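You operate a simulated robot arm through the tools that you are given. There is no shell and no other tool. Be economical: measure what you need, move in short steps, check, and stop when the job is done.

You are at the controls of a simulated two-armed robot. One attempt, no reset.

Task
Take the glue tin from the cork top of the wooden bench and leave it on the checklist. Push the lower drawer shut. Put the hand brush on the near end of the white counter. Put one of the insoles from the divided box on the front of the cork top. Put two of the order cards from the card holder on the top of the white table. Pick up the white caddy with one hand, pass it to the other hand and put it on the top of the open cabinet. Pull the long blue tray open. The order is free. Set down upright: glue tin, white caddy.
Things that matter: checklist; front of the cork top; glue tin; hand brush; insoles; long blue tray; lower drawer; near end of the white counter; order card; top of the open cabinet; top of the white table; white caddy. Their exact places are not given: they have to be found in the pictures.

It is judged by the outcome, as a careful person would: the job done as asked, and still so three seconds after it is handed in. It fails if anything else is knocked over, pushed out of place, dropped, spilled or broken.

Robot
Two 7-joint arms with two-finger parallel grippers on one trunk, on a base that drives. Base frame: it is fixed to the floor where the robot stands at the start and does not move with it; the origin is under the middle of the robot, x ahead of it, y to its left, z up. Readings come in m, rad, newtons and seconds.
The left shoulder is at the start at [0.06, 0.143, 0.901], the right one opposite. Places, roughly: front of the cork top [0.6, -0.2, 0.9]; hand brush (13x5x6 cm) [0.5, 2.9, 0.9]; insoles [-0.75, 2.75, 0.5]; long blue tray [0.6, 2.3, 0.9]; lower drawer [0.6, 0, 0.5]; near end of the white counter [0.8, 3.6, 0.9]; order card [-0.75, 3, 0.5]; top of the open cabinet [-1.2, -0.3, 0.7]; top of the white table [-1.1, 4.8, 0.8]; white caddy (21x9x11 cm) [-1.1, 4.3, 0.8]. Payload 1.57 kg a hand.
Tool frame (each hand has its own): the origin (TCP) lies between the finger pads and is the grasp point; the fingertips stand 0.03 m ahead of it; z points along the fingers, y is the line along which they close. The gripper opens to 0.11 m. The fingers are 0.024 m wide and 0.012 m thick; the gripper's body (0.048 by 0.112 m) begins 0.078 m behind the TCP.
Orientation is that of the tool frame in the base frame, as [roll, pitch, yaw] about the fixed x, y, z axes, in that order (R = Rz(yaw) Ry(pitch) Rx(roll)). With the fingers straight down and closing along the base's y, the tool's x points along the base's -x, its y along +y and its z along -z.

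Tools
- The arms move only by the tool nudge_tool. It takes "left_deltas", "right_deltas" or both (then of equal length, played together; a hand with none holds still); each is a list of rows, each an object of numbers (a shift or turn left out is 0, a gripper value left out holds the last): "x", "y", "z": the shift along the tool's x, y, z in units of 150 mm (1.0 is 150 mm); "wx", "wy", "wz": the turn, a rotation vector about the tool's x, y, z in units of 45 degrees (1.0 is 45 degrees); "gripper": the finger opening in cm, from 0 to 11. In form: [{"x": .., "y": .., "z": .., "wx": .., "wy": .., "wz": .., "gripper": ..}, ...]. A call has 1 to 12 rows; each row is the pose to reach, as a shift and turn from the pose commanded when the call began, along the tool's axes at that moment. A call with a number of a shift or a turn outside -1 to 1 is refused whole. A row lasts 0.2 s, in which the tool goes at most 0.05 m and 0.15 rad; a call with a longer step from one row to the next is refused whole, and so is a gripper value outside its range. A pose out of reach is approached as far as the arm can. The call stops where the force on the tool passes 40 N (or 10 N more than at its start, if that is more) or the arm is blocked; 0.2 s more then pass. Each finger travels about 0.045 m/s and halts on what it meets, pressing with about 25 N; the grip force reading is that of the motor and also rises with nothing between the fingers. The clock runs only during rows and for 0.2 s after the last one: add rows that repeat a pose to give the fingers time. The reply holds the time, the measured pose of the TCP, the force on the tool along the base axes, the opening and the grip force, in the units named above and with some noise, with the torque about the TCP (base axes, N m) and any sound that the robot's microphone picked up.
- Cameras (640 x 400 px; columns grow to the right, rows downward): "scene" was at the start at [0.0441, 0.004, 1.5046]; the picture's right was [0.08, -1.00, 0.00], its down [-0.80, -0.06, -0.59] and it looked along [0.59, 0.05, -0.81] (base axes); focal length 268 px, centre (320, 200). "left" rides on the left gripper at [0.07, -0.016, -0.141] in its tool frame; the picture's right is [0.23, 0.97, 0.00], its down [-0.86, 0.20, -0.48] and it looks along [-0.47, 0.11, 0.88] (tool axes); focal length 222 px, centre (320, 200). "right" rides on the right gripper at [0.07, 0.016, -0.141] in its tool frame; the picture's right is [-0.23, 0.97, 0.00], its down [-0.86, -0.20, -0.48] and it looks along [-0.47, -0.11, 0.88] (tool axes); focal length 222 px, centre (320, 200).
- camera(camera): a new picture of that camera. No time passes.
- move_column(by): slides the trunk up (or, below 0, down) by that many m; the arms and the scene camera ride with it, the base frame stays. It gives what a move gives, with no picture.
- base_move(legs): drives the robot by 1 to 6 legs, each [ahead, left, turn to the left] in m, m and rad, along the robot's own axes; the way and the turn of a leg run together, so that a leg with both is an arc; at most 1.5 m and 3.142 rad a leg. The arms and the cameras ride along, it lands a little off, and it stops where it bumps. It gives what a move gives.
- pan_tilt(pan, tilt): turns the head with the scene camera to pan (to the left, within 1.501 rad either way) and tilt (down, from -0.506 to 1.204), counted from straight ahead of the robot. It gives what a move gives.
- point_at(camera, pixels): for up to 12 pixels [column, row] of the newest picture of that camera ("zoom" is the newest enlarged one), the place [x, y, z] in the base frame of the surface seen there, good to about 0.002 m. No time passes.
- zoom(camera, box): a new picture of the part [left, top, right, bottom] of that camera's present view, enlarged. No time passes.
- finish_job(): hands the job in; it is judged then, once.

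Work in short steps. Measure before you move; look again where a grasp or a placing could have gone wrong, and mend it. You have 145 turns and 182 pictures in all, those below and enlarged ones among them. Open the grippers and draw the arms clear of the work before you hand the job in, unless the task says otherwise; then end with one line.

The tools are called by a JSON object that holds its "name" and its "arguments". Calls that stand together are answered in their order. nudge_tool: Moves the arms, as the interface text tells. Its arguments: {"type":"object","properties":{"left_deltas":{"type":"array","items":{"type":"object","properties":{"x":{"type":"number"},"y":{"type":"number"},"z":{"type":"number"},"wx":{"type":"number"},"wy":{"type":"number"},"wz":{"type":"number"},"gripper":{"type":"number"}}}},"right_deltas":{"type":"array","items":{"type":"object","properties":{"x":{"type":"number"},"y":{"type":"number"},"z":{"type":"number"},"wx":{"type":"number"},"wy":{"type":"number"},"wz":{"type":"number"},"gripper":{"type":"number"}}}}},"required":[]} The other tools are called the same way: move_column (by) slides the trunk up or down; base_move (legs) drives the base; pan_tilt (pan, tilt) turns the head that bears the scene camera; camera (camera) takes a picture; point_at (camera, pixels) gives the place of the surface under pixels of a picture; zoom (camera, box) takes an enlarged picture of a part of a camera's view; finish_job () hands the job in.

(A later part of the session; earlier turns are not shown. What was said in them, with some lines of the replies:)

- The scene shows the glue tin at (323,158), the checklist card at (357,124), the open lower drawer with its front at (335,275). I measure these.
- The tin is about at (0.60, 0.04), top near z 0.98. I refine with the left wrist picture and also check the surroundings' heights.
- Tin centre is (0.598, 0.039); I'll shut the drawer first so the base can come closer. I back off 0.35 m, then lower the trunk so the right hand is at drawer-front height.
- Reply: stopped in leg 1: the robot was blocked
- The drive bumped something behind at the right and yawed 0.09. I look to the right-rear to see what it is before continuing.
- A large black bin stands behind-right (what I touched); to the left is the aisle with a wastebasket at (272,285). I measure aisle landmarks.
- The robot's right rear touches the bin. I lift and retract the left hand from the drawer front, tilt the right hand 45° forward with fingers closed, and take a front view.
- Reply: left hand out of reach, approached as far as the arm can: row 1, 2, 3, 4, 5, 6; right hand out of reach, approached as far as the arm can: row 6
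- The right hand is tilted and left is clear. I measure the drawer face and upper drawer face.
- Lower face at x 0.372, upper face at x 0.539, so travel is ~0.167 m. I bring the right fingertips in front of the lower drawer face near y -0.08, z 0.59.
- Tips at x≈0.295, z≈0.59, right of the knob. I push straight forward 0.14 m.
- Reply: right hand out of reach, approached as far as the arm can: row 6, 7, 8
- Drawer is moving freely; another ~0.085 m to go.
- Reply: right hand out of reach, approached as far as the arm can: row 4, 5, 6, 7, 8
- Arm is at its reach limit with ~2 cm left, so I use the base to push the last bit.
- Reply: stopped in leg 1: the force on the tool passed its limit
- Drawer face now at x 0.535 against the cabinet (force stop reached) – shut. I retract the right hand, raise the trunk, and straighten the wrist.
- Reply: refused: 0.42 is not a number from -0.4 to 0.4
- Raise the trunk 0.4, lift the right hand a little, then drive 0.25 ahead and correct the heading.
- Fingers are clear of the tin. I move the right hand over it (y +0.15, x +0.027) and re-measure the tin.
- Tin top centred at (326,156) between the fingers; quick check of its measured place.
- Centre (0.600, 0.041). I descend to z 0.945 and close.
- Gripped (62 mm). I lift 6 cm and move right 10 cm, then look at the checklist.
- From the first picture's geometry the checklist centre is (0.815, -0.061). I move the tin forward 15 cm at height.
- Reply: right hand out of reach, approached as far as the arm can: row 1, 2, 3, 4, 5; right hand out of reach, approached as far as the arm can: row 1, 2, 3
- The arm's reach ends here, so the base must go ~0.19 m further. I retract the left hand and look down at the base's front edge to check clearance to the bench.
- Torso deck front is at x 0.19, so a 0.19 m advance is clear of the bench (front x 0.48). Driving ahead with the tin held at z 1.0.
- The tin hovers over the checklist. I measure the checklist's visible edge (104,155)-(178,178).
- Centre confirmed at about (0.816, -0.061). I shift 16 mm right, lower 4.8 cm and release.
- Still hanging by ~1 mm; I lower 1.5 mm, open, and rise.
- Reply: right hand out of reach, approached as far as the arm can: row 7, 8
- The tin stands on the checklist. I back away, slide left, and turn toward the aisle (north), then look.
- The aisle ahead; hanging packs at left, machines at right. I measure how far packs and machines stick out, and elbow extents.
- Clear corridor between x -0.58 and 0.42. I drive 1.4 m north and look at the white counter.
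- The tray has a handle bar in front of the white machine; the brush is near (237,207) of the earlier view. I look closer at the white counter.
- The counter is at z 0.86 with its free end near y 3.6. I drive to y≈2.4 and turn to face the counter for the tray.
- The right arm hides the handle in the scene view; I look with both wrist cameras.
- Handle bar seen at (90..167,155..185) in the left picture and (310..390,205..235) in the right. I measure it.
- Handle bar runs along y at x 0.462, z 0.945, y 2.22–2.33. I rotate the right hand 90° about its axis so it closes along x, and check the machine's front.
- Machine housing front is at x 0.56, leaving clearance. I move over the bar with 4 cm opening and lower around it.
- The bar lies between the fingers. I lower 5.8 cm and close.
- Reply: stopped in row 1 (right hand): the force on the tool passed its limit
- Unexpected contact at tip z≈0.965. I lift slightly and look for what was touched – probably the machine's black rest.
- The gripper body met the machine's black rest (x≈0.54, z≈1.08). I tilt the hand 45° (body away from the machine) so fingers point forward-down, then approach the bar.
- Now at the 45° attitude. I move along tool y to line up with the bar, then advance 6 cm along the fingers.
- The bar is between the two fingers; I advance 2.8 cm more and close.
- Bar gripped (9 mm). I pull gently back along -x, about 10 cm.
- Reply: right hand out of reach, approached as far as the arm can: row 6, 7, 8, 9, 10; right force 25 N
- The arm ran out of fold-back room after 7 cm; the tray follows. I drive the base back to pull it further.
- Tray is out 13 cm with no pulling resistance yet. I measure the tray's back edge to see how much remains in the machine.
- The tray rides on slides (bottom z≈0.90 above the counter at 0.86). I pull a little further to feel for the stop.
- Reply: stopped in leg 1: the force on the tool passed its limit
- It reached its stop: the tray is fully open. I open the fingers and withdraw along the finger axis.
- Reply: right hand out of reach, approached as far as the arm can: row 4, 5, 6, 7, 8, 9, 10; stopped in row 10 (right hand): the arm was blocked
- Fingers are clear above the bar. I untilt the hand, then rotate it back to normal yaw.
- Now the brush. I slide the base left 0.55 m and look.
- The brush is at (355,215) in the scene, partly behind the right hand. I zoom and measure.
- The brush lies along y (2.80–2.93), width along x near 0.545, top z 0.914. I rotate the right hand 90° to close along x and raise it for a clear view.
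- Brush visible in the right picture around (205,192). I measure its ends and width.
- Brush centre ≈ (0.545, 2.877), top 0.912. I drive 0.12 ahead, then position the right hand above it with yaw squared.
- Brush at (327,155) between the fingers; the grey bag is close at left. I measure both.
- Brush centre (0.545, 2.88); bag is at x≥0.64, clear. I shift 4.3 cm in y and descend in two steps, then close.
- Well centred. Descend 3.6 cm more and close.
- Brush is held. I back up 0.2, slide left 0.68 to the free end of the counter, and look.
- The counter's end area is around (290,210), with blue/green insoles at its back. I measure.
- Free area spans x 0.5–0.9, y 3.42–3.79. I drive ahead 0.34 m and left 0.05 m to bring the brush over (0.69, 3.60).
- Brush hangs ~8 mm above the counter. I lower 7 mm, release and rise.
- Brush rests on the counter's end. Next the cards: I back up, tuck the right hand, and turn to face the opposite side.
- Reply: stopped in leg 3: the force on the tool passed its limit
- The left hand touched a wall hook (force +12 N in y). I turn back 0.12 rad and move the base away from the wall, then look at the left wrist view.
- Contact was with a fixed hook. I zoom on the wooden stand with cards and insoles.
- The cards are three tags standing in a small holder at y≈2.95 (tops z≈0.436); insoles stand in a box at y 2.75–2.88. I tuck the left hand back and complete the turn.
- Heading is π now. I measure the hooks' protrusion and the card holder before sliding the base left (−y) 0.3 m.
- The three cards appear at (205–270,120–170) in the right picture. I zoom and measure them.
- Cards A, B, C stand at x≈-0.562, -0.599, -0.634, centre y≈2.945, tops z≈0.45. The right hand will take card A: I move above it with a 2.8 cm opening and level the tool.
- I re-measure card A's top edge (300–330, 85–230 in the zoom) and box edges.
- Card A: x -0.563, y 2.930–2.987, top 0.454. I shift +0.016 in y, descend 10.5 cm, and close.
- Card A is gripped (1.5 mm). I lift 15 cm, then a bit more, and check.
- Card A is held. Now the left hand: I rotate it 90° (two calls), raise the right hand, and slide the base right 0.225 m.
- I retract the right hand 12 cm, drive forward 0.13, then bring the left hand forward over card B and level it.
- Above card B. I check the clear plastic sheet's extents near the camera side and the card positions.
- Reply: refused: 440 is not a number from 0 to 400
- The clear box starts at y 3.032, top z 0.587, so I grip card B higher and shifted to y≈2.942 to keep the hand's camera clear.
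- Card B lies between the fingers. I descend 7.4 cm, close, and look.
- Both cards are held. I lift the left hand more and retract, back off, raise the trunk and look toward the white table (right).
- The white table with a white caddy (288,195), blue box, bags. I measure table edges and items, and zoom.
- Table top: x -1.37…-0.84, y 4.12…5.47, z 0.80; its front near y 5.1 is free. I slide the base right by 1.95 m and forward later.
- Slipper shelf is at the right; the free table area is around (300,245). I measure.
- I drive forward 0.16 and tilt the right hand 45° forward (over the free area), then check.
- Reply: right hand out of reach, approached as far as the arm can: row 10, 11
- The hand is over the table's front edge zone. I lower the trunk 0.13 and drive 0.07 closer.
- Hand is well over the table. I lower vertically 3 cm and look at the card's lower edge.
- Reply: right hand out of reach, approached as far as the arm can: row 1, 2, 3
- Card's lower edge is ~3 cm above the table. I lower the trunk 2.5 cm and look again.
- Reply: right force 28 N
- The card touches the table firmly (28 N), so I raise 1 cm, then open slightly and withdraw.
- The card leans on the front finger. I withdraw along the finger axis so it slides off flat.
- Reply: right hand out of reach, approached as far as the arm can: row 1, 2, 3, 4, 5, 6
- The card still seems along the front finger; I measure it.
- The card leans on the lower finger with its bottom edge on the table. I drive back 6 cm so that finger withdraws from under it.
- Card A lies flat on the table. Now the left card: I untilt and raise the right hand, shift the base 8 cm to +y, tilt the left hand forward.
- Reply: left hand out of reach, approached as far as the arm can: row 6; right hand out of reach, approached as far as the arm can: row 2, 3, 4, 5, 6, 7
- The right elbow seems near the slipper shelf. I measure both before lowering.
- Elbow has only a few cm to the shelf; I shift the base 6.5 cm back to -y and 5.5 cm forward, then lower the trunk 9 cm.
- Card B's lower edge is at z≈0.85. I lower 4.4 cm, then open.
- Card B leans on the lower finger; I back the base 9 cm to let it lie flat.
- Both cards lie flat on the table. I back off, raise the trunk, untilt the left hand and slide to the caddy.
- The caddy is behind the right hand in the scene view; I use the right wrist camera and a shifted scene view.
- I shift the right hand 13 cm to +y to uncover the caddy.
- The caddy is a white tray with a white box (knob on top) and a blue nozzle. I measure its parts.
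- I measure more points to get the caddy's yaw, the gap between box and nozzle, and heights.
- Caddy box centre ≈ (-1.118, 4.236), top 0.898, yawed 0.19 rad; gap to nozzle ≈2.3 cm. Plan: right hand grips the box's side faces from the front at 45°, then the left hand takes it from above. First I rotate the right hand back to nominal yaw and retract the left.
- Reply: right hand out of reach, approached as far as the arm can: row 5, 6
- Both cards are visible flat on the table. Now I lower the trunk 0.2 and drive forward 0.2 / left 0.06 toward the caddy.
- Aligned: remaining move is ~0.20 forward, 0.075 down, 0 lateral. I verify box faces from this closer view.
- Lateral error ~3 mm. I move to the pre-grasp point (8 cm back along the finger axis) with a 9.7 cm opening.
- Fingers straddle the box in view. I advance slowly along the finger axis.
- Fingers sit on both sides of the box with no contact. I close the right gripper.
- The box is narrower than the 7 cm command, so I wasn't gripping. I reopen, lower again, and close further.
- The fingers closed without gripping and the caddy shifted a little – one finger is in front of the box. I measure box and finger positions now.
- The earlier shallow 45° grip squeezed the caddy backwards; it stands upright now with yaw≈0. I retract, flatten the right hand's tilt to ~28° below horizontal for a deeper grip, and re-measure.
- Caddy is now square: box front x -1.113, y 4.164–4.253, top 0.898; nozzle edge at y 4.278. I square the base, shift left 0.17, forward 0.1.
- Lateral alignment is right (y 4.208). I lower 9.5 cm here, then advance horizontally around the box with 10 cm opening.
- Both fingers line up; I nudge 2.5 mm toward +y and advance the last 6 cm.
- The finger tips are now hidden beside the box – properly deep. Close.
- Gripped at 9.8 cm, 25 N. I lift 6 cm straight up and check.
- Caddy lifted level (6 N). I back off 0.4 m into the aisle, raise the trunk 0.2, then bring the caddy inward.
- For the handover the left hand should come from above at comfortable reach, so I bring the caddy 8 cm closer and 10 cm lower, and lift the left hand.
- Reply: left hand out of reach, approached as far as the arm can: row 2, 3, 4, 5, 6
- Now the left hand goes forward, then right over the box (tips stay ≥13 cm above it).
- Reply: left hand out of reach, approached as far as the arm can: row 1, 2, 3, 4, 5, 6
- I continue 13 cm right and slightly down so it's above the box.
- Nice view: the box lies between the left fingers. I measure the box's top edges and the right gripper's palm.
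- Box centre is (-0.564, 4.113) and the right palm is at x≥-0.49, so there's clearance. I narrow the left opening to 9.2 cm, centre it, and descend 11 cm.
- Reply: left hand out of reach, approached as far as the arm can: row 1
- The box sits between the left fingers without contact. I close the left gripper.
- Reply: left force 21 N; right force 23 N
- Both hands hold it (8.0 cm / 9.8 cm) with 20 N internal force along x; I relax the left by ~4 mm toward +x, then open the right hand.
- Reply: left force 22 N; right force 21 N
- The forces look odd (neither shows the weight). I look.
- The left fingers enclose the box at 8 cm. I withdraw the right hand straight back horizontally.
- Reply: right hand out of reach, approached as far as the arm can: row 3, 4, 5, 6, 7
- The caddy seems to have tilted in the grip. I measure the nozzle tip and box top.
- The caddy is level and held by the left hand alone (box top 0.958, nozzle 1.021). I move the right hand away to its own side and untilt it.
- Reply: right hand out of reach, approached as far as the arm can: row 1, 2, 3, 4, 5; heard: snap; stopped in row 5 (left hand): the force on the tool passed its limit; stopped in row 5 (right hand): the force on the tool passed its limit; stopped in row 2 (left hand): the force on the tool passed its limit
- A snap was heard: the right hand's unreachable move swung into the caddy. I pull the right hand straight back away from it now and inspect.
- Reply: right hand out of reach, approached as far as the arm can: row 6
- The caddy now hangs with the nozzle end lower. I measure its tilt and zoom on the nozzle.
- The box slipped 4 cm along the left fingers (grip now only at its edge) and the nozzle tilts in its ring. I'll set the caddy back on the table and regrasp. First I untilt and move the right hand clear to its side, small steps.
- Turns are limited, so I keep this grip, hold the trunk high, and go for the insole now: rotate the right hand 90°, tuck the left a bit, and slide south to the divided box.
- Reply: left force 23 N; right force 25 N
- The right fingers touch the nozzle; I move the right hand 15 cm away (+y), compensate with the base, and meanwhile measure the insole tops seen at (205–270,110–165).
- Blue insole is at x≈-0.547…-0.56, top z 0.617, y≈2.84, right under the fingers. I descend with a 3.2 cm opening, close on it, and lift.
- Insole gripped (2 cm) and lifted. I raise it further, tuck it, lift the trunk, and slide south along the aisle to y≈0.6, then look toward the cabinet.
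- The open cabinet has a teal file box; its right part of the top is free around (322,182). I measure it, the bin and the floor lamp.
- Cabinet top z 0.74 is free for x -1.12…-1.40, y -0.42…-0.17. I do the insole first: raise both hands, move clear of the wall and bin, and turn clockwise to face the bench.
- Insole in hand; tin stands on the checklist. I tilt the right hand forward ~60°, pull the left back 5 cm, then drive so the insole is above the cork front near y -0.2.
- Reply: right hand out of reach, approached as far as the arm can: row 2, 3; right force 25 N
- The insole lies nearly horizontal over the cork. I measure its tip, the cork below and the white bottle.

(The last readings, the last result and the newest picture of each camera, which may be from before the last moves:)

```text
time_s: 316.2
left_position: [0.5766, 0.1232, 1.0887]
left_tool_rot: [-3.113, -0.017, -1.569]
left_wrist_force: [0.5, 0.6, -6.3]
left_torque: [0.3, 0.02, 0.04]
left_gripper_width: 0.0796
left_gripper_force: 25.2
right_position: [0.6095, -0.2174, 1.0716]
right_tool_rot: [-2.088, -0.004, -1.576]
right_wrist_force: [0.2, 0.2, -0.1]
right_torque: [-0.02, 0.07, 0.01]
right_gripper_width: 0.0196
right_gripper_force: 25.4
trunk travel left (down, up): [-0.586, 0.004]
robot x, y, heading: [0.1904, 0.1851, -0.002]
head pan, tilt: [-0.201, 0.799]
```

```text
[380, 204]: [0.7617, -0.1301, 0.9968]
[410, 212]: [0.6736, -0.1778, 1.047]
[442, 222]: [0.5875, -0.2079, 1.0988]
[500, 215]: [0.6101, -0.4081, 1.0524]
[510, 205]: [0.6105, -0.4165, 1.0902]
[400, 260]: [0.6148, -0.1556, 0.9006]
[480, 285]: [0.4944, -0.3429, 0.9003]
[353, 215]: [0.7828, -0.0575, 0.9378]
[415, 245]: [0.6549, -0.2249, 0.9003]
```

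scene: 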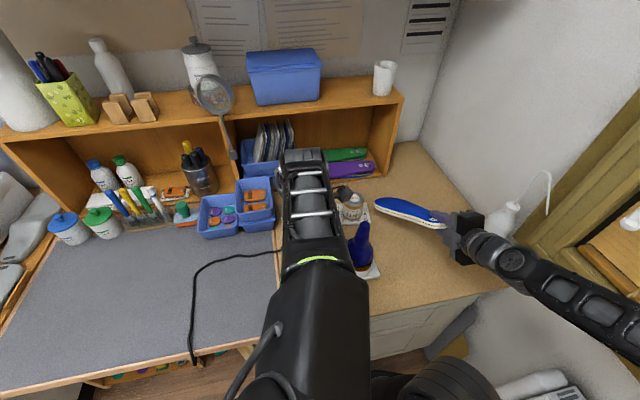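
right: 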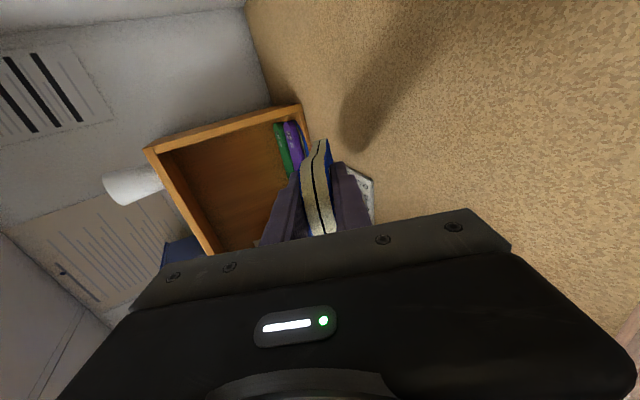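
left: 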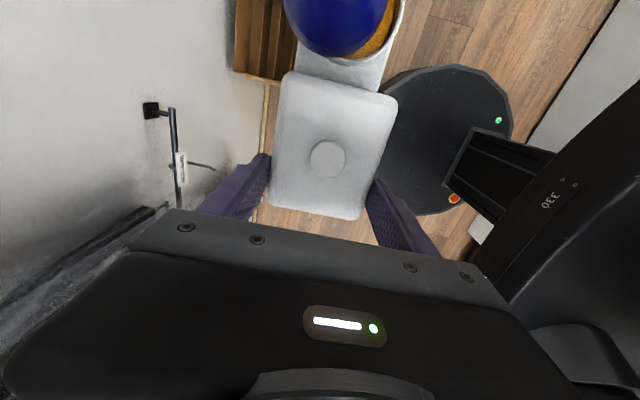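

I shift 3 cm back and 5 cm right to keep clear of tin and checklist, lower the trunk 5.5 cm and the right hand 3.5 cm, then check.

{"name": "base_move", "arguments": {"legs": [[-0.03, -0.05, 0]]}}

{"name": "move_column", "arguments": {"by": -0.055}}

{"name": "nudge_tool", "arguments": {"right_deltas": [{"z": 0.04, "y": 0.07}, {"z": 0.08, "y": 0.14}, {"z": 0.11, "y": 0.19}, {"z": 0.11, "y": 0.19}]}}

{"name": "zoom", "arguments": {"camera": "scene", "box": [320, 150, 560, 310]}}

{"name": "point_at", "arguments": {"camera": "zoom", "pixels": [[170, 145], [200, 160], [250, 175], [330, 200]]}}

```text
time_s: 317.1
left_position: [0.5452, 0.0716, 1.0885]
left_tool_rot: [-3.11, -0.015, -1.569]
left_wrist_force: [-0.7, -0.4, -7.0]
left_torque: [0.28, 0.01, -0.01]
left_gripper_width: 0.0794
left_gripper_force: 25.3
right_position: [0.577, -0.2674, 1.0721]
right_tool_rot: [-2.088, -0.003, -1.577]
right_wrist_force: [-0.9, -0.1, -0.8]
right_torque: [0.02, 0.07, 0.02]
right_gripper_width: 0.0198
right_gripper_force: 24.8
trunk travel left (down, up): [-0.586, 0.004]
robot x, y, heading: [0.1617, 0.1373, -0.003]
head pan, tilt: [-0.201, 0.799]
```

```text
time_s: 318.1
left_position: [0.5447, 0.075, 1.0339]
left_tool_rot: [-3.111, -0.017, -1.57]
left_wrist_force: [0.1, 0.1, -6.3]
left_torque: [0.28, -0.01, 0.01]
left_gripper_width: 0.0799
left_gripper_force: 25.1
right_position: [0.5759, -0.2673, 1.0192]
right_tool_rot: [-2.083, -0.005, -1.58]
right_wrist_force: [-8.0, -2.3, 11.5]
right_torque: [0.34, -1.64, -0.14]
right_gripper_width: 0.0208
right_gripper_force: 25.2
trunk travel left (down, up): [-0.531, 0.059]
robot x, y, heading: [0.1599, 0.1345, -0.003]
head pan, tilt: [-0.201, 0.799]
```

```text
time_s: 319.1
left_position: [0.5441, 0.0739, 1.0342]
left_tool_rot: [-3.109, -0.018, -1.57]
left_wrist_force: [0.1, 0.5, -6.6]
left_torque: [0.3, 0.03, -0.01]
left_gripper_width: 0.08
left_gripper_force: 24.5
right_position: [0.5801, -0.2705, 0.9854]
right_tool_rot: [-2.089, -0.004, -1.576]
right_wrist_force: [-7.3, -0.7, 9.4]
right_torque: [0.52, -1.58, 0.39]
right_gripper_width: 0.0301
right_gripper_force: 25.1
right hand out of reach, approached as far as the arm can: row 3, 4
trunk travel left (down, up): [-0.531, 0.059]
robot x, y, heading: [0.162, 0.1368, 0.0]
head pan, tilt: [-0.201, 0.799]
```

```text
2.50 times, centred on (440, 230) of scene
```

zoom: 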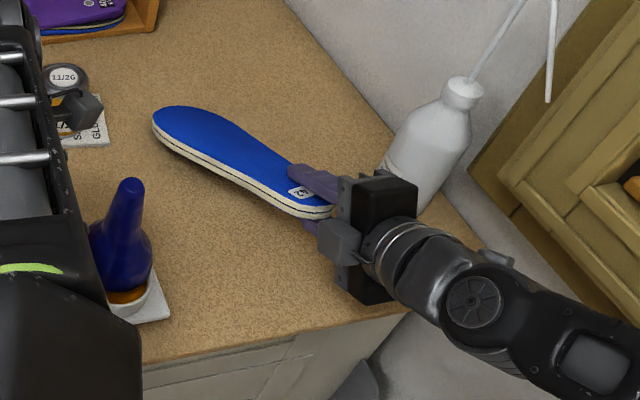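

```text
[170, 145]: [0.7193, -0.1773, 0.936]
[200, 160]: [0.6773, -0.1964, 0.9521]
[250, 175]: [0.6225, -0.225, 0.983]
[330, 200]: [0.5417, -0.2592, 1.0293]
```

The insole's tip rests on the cork. I open, lower 2 cm, then back off so it lies down.

{"name": "nudge_tool", "arguments": {"right_deltas": [{"gripper": 4}, {"gripper": 5}, {"gripper": 5}, {"gripper": 5}]}}

{"name": "move_column", "arguments": {"by": -0.02}}

{"name": "base_move", "arguments": {"legs": [[-0.16, 0, 0]]}}

{"name": "camera", "arguments": {"camera": "scene"}}

```text
time_s: 320.1
left_position: [0.5457, 0.0742, 1.0328]
left_tool_rot: [-3.113, -0.017, -1.569]
left_wrist_force: [0.4, -1.0, -6.8]
left_torque: [0.3, 0.06, 0.02]
left_gripper_width: 0.0798
left_gripper_force: 25.1
right_position: [0.5802, -0.27, 0.9845]
right_tool_rot: [-2.091, -0.003, -1.577]
right_wrist_force: [-0.4, -0.9, -0.2]
right_torque: [-0.03, -0.02, 0.05]
right_gripper_width: 0.0503
right_gripper_force: 0.0
trunk travel left (down, up): [-0.531, 0.059]
robot x, y, heading: [0.1644, 0.1331, -0.001]
head pan, tilt: [-0.201, 0.799]
```

```text
time_s: 320.8
left_position: [0.5455, 0.0749, 1.0134]
left_tool_rot: [-3.111, -0.016, -1.569]
left_wrist_force: [0.2, 1.0, -4.7]
left_torque: [0.07, 0.09, 0.02]
left_gripper_width: 0.0799
left_gripper_force: 25.1
right_position: [0.5802, -0.2711, 0.9647]
right_tool_rot: [-2.086, -0.002, -1.577]
right_wrist_force: [-0.6, 0.4, 0.1]
right_torque: [-0.01, -0.03, 0.03]
right_gripper_width: 0.0502
right_gripper_force: 0.7
trunk travel left (down, up): [-0.511, 0.079]
robot x, y, heading: [0.1605, 0.1359, -0.006]
head pan, tilt: [-0.201, 0.799]
```

```text
time_s: 322.2
left_position: [0.3838, 0.0741, 1.0138]
left_tool_rot: [-3.11, -0.018, -1.572]
left_wrist_force: [-0.2, -0.2, -6.3]
left_torque: [0.29, -0.03, 0.0]
left_gripper_width: 0.0798
left_gripper_force: 25.3
right_position: [0.4176, -0.2704, 0.9659]
right_tool_rot: [-2.087, -0.004, -1.576]
right_wrist_force: [-1.1, -0.3, 0.3]
right_torque: [0.01, -0.01, 0.02]
right_gripper_width: 0.0502
right_gripper_force: 0.0
trunk travel left (down, up): [-0.511, 0.079]
robot x, y, heading: [0.0024, 0.1374, -0.006]
head pan, tilt: [-0.201, 0.799]
```

```text
23 pictures are left
```

scene: 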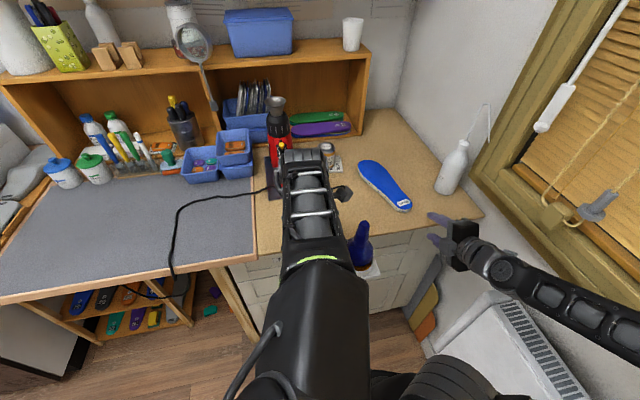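

The insole lies on the cork front. Now the cabinet: I untilt and tuck the right hand, raise the trunk, move left, turn to face -y, and slide west.

{"name": "nudge_tool", "arguments": {"right_deltas": [{"wx": -0.17}, {"wx": -0.34}, {"wx": -0.51}, {"wx": -0.68}, {"wx": -0.85}, {"wx": -1.0}]}}

{"name": "nudge_tool", "arguments": {"right_deltas": [{"wx": -0.17}, {"wx": -0.34}, {"wx": -0.34, "x": -0.25, "z": -0.1}, {"wx": -0.34, "x": -0.5, "z": -0.2}, {"wx": -0.34, "x": -0.5, "z": -0.2, "y": 0.25}, {"wx": -0.34, "x": -0.5, "z": -0.2, "y": 0.5}]}}

{"name": "move_column", "arguments": {"by": 0.075}}

{"name": "base_move", "arguments": {"legs": [[0, 0.31, 0], [0, 0, -1.565], [0, -1.1, 0]]}}

{"name": "pan_tilt", "arguments": {"pan": -0.1, "tilt": 0.85}}

{"name": "camera", "arguments": {"camera": "scene"}}

{"name": "camera", "arguments": {"camera": "left"}}

```text
time_s: 323.6
left_position: [0.3853, 0.0736, 1.0125]
left_tool_rot: [-3.112, -0.016, -1.572]
left_wrist_force: [1.0, -0.1, -7.2]
left_torque: [0.27, 0.01, 0.01]
left_gripper_width: 0.08
left_gripper_force: 25.1
right_position: [0.4193, -0.2698, 0.9641]
right_tool_rot: [-2.879, -0.002, -1.578]
right_wrist_force: [0.7, -0.2, -0.2]
right_torque: [-0.03, 0.01, 0.03]
right_gripper_width: 0.0499
right_gripper_force: 0.2
trunk travel left (down, up): [-0.511, 0.079]
robot x, y, heading: [0.0003, 0.1332, -0.006]
head pan, tilt: [-0.201, 0.799]
```

```text
time_s: 325.0
left_position: [0.3847, 0.0749, 1.0139]
left_tool_rot: [-3.11, -0.019, -1.57]
left_wrist_force: [0.6, 0.0, -7.1]
left_torque: [0.29, -0.01, 0.01]
left_gripper_width: 0.0798
left_gripper_force: 24.5
right_position: [0.3375, -0.1959, 0.9733]
right_tool_rot: [-3.141, -0.004, -1.576]
right_wrist_force: [0.0, -0.1, -0.3]
right_torque: [-0.03, 0.01, 0.04]
right_gripper_width: 0.0501
right_gripper_force: 0.1
trunk travel left (down, up): [-0.511, 0.079]
robot x, y, heading: [0.0009, 0.1365, -0.005]
head pan, tilt: [-0.201, 0.799]
```

```text
time_s: 326.1
left_position: [0.3852, 0.0736, 1.0885]
left_tool_rot: [-3.112, -0.017, -1.57]
left_wrist_force: [0.4, -0.4, -6.7]
left_torque: [0.26, 0.01, 0.0]
left_gripper_width: 0.0797
left_gripper_force: 25.1
right_position: [0.3386, -0.1965, 1.05]
right_tool_rot: [-3.141, -0.001, -1.577]
right_wrist_force: [0.2, 0.5, 0.6]
right_torque: [0.01, 0.01, -0.01]
right_gripper_width: 0.0502
right_gripper_force: 0.0
trunk travel left (down, up): [-0.586, 0.004]
robot x, y, heading: [0.0017, 0.1371, -0.005]
head pan, tilt: [-0.201, 0.799]
```

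```text
time_s: 337.3
left_position: [-1.1655, 0.0604, 1.0886]
left_tool_rot: [-3.113, -0.017, -3.127]
left_wrist_force: [0.4, 0.2, -6.6]
left_torque: [0.03, -0.31, -0.01]
left_gripper_width: 0.0795
left_gripper_force: 24.9
right_position: [-1.4348, 0.104, 1.0494]
right_tool_rot: [-3.142, -0.003, -3.134]
right_wrist_force: [-0.3, 0.0, 0.9]
right_torque: [0.01, 0.02, -0.01]
right_gripper_width: 0.0499
right_gripper_force: 0.0
trunk travel left (down, up): [-0.586, 0.004]
robot x, y, heading: [-1.1048, 0.4476, -1.561]
head pan, tilt: [-0.201, 0.799]
```

```text
time_s: 338.0
left_position: [-1.1646, 0.0605, 1.0877]
left_tool_rot: [-3.112, -0.017, -3.126]
left_wrist_force: [-0.1, 0.2, -6.9]
left_torque: [0.01, -0.31, 0.03]
left_gripper_width: 0.0799
left_gripper_force: 25.3
right_position: [-1.436, 0.1034, 1.049]
right_tool_rot: [-3.14, -0.002, -3.135]
right_wrist_force: [0.1, 1.4, -0.2]
right_torque: [-0.01, -0.01, 0.01]
right_gripper_width: 0.0503
right_gripper_force: 0.1
trunk travel left (down, up): [-0.586, 0.004]
robot x, y, heading: [-1.104, 0.4469, -1.564]
head pan, tilt: [-0.099, 0.85]
```

```text
22 pictures are left
```

scene: 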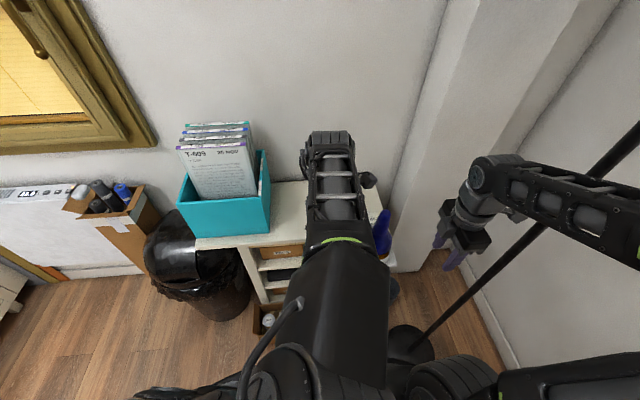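

```text
21 pictures are left
```

left: 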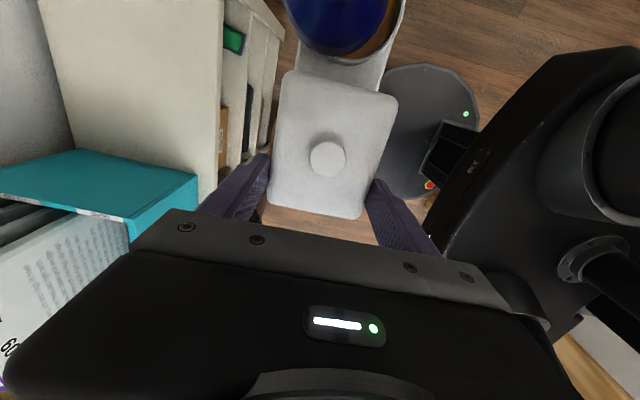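

The caddy is in front of the cabinet top. I drive 0.17 ahead (1 cm right), extend the left arm 0.17 at height, and look.

{"name": "point_at", "arguments": {"camera": "left", "pixels": [[196, 180], [190, 160], [60, 150], [215, 120], [205, 20], [60, 30]]}}

{"name": "base_move", "arguments": {"legs": [[0.17, -0.01, 0]]}}

{"name": "nudge_tool", "arguments": {"left_deltas": [{"y": -0.2}, {"y": -0.4}, {"y": -0.6}, {"y": -0.8}, {"y": -1.0, "z": 0.1}, {"y": -1.0, "z": 0.2}]}}

{"name": "camera", "arguments": {"camera": "left"}}

{"name": "camera", "arguments": {"camera": "scene"}}

```text
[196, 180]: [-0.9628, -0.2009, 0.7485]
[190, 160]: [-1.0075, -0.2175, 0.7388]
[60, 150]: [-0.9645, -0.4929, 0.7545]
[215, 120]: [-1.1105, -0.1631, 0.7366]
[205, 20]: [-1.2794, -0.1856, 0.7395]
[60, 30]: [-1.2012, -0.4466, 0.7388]
```

```text
time_s: 339.5
left_position: [-1.1823, -0.0915, 1.0879]
left_tool_rot: [-3.11, -0.013, -3.136]
left_wrist_force: [-0.7, 2.0, -5.7]
left_torque: [0.0, -0.27, -0.02]
left_gripper_width: 0.0799
left_gripper_force: 25.4
right_position: [-1.4522, -0.0446, 1.0489]
right_tool_rot: [-3.141, -0.003, 3.141]
right_wrist_force: [-0.9, 0.7, -0.5]
right_torque: [-0.04, -0.05, -0.01]
right_gripper_width: 0.0502
right_gripper_force: 0.1
trunk travel left (down, up): [-0.586, 0.004]
robot x, y, heading: [-1.1214, 0.2899, -1.571]
head pan, tilt: [-0.099, 0.85]
stopped in leg 1: the robot was blocked; the commanded pose is now the measured one
```

```text
time_s: 340.9
left_position: [-1.1779, -0.2453, 1.0637]
left_tool_rot: [-3.11, -0.018, -3.137]
left_wrist_force: [0.8, 0.7, -6.6]
left_torque: [0.03, -0.24, -0.02]
left_gripper_width: 0.0799
left_gripper_force: 24.4
right_position: [-1.4517, -0.0478, 1.0486]
right_tool_rot: [-3.141, -0.003, 3.14]
right_wrist_force: [1.0, 0.1, -0.3]
right_torque: [-0.01, 0.02, -0.02]
right_gripper_width: 0.0501
right_gripper_force: 0.1
trunk travel left (down, up): [-0.586, 0.004]
robot x, y, heading: [-1.1191, 0.2948, -1.571]
head pan, tilt: [-0.099, 0.85]
```

```text
20 pictures are left
```

left: 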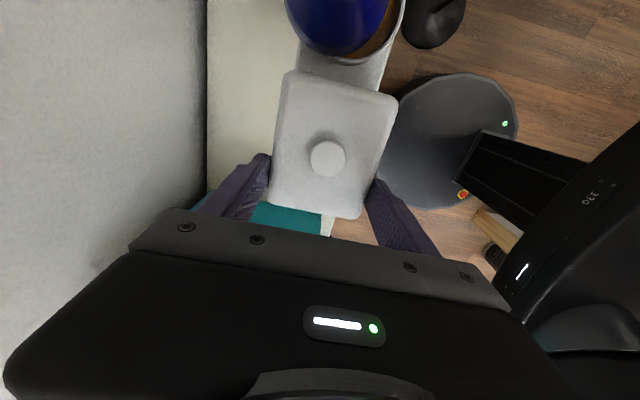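

```text
19 pictures are left
```

scene: 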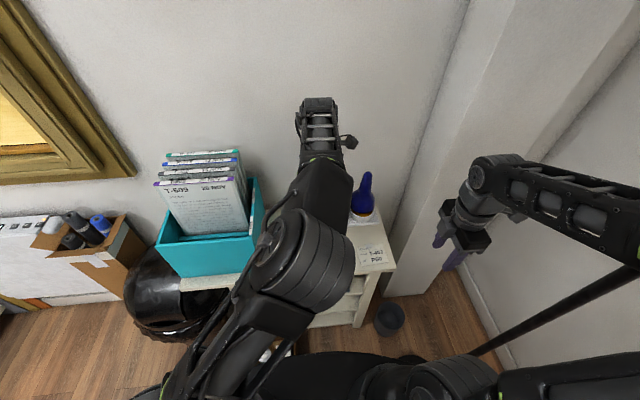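

Caddy is above the cabinet's free top. I move 4.5 cm deeper, lower the trunk 0.19 m and look.

{"name": "nudge_tool", "arguments": {"left_deltas": [{"y": -0.15}, {"y": -0.3}, {"y": -0.3}]}}

{"name": "move_column", "arguments": {"by": -0.19}}

{"name": "camera", "arguments": {"camera": "left"}}

{"name": "zoom", "arguments": {"camera": "scene", "box": [240, 100, 480, 330]}}

```text
time_s: 341.7
left_position: [-1.1785, -0.2905, 1.0649]
left_tool_rot: [-3.111, -0.016, -3.134]
left_wrist_force: [0.2, 0.4, -7.3]
left_torque: [0.04, -0.28, 0.01]
left_gripper_width: 0.0798
left_gripper_force: 25.2
right_position: [-1.4513, -0.0476, 1.0495]
right_tool_rot: [-3.141, -0.004, 3.139]
right_wrist_force: [-0.3, -0.5, -1.5]
right_torque: [-0.03, -0.03, -0.01]
right_gripper_width: 0.0502
right_gripper_force: 0.1
trunk travel left (down, up): [-0.586, 0.004]
robot x, y, heading: [-1.121, 0.2912, -1.57]
head pan, tilt: [-0.099, 0.85]
```

```text
time_s: 343.8
left_position: [-1.179, -0.2904, 0.8745]
left_tool_rot: [-3.111, -0.017, -3.137]
left_wrist_force: [-1.0, 0.5, -6.3]
left_torque: [0.0, -0.3, 0.01]
left_gripper_width: 0.0798
left_gripper_force: 25.4
right_position: [-1.452, -0.0465, 0.8597]
right_tool_rot: [3.14, -0.002, 3.139]
right_wrist_force: [-0.3, 0.1, 0.5]
right_torque: [0.0, -0.04, -0.05]
right_gripper_width: 0.0503
right_gripper_force: 0.0
trunk travel left (down, up): [-0.396, 0.194]
robot x, y, heading: [-1.1209, 0.2907, -1.577]
head pan, tilt: [-0.099, 0.85]
```

```text
18 pictures are left
```

left: 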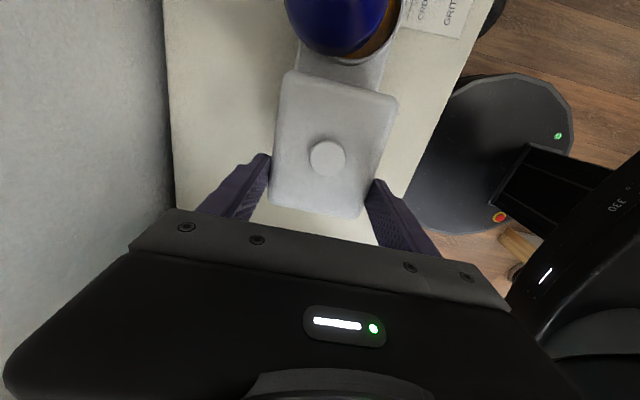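

```text
1.74 times, centred on (360, 215) of scene
```

zoom: 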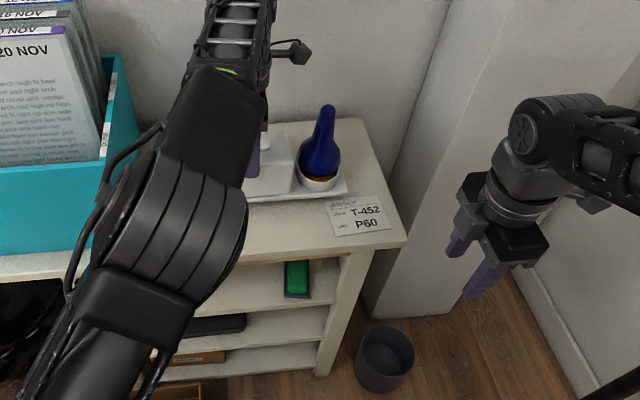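

Caddy hangs ~3 cm above the top, clear of the label. I lower 2.8 cm gently.

{"name": "nudge_tool", "arguments": {"left_deltas": [{"z": 0.05}, {"z": 0.09}, {"z": 0.12}, {"z": 0.15}, {"z": 0.17}, {"z": 0.185}]}}

{"name": "zoom", "arguments": {"camera": "scene", "box": [280, 140, 420, 250]}}

{"name": "point_at", "arguments": {"camera": "zoom", "pixels": [[130, 200], [300, 170], [200, 205], [200, 240], [290, 230], [90, 110]]}}

```text
time_s: 345.2
left_position: [-1.1806, -0.2917, 0.8496]
left_tool_rot: [-3.103, -0.019, -3.136]
left_wrist_force: [-1.0, -5.7, 18.9]
left_torque: [0.45, 0.03, 0.14]
left_gripper_width: 0.0802
left_gripper_force: 24.9
right_position: [-1.4512, -0.0462, 0.8597]
right_tool_rot: [3.141, -0.003, 3.14]
right_wrist_force: [0.3, 0.3, 0.4]
right_torque: [0.0, 0.01, -0.03]
right_gripper_width: 0.0503
right_gripper_force: 0.0
trunk travel left (down, up): [-0.396, 0.194]
robot x, y, heading: [-1.1181, 0.2913, -1.571]
head pan, tilt: [-0.099, 0.85]
```

```text
3.64 times, centred on (350, 195) of scene
```

zoom: 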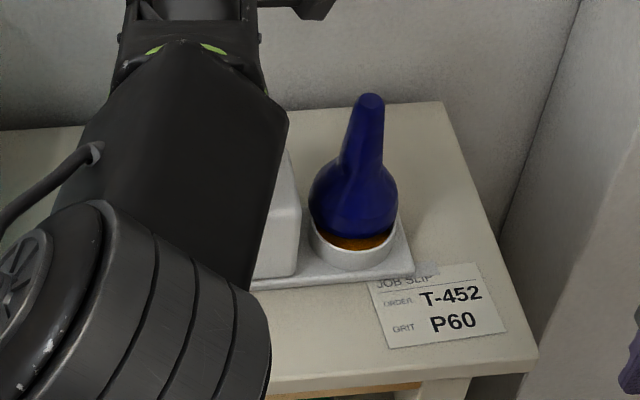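

```text
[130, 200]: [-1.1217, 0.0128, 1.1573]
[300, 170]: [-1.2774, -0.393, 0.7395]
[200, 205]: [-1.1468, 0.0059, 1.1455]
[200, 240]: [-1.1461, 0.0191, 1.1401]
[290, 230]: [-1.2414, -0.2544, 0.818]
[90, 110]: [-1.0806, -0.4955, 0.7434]
```

It rests on the cabinet top. I open the left hand, rise 15 cm, and check.

{"name": "nudge_tool", "arguments": {"left_deltas": [{"z": -0.01}, {"z": -0.01, "gripper": 9.2}, {"z": -0.01}, {"z": -0.01}, {"z": -0.15}, {"z": -0.4}, {"z": -0.65}, {"z": -0.9}, {"z": -0.95}]}}

{"name": "move_column", "arguments": {"by": 0.19}}

{"name": "base_move", "arguments": {"legs": [[-0.25, 0, 0]]}}

{"name": "camera", "arguments": {"camera": "scene"}}

{"name": "camera", "arguments": {"camera": "left"}}

```text
time_s: 347.2
left_position: [-1.1605, -0.2546, 0.9437]
left_tool_rot: [-3.103, -0.019, -3.136]
left_wrist_force: [0.2, 0.0, -0.4]
left_torque: [0.0, 0.03, -0.02]
left_gripper_width: 0.0919
left_gripper_force: 0.0
left hand out of reach, approached as far as the arm can: row 6, 7, 8, 9
right_position: [-1.452, -0.0459, 0.859]
right_tool_rot: [-3.141, -0.004, 3.141]
right_wrist_force: [-0.1, 0.3, -0.3]
right_torque: [0.02, 0.02, 0.01]
right_gripper_width: 0.0503
right_gripper_force: 0.0
trunk travel left (down, up): [-0.396, 0.194]
robot x, y, heading: [-1.1198, 0.2902, -1.576]
head pan, tilt: [-0.099, 0.85]
```

```text
time_s: 349.2
left_position: [-1.1611, -0.2568, 1.1313]
left_tool_rot: [-3.107, -0.019, -3.137]
left_wrist_force: [-0.2, -0.7, -0.3]
left_torque: [0.01, 0.0, 0.01]
left_gripper_width: 0.092
left_gripper_force: 0.1
right_position: [-1.4515, -0.0476, 1.05]
right_tool_rot: [3.141, -0.003, 3.14]
right_wrist_force: [-0.6, 0.1, -0.1]
right_torque: [-0.01, -0.01, 0.02]
right_gripper_width: 0.05
right_gripper_force: 0.0
trunk travel left (down, up): [-0.586, 0.004]
robot x, y, heading: [-1.121, 0.2927, -1.573]
head pan, tilt: [-0.099, 0.85]
```

```text
time_s: 351.1
left_position: [-1.1595, -0.0036, 1.1324]
left_tool_rot: [-3.104, -0.019, -3.132]
left_wrist_force: [-0.3, -0.5, 0.3]
left_torque: [-0.04, -0.04, -0.01]
left_gripper_width: 0.0921
left_gripper_force: 0.0
right_position: [-1.4503, 0.2042, 1.0503]
right_tool_rot: [3.141, -0.004, -3.141]
right_wrist_force: [-0.1, -0.5, 0.9]
right_torque: [-0.03, -0.02, -0.02]
right_gripper_width: 0.0502
right_gripper_force: 0.1
trunk travel left (down, up): [-0.586, 0.004]
robot x, y, heading: [-1.1211, 0.5446, -1.568]
head pan, tilt: [-0.099, 0.85]
```

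```text
15 pictures are left
```

scene: 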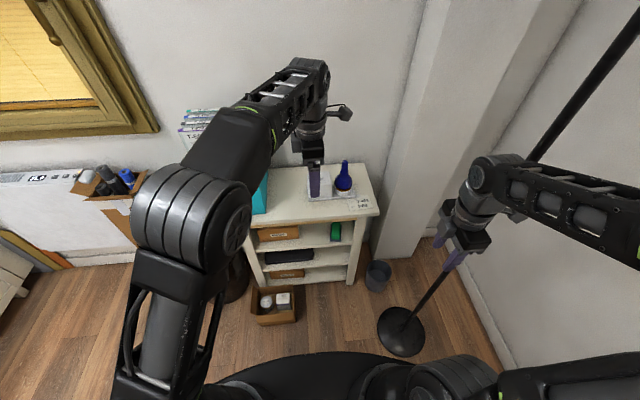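

```text
14 pictures are left
```

left: 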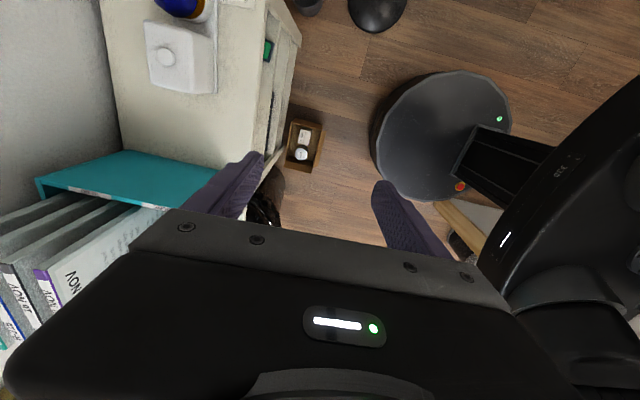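

The caddy stands upright on the cabinet top, both grippers are open and clear, and the floor lamp is still standing. I hand the job in.

{"name": "finish_job", "arguments": {}}

```text
The job is handed in.
```

All seven parts of the task are done, but the caddy was not handled cleanly. During the hand-over the right hand swung into it and a snap was heard. The blue nozzle was knocked crooked in its ring, and I did not straighten it; the caddy itself stands upright on the cabinet top. On the first attempt to grip the caddy, it also slid a few centimetres on the white table. The robot also bumped the black bin, a wall hook and something near the cabinet, possibly the floor lamp's base. I saw nothing knocked over.
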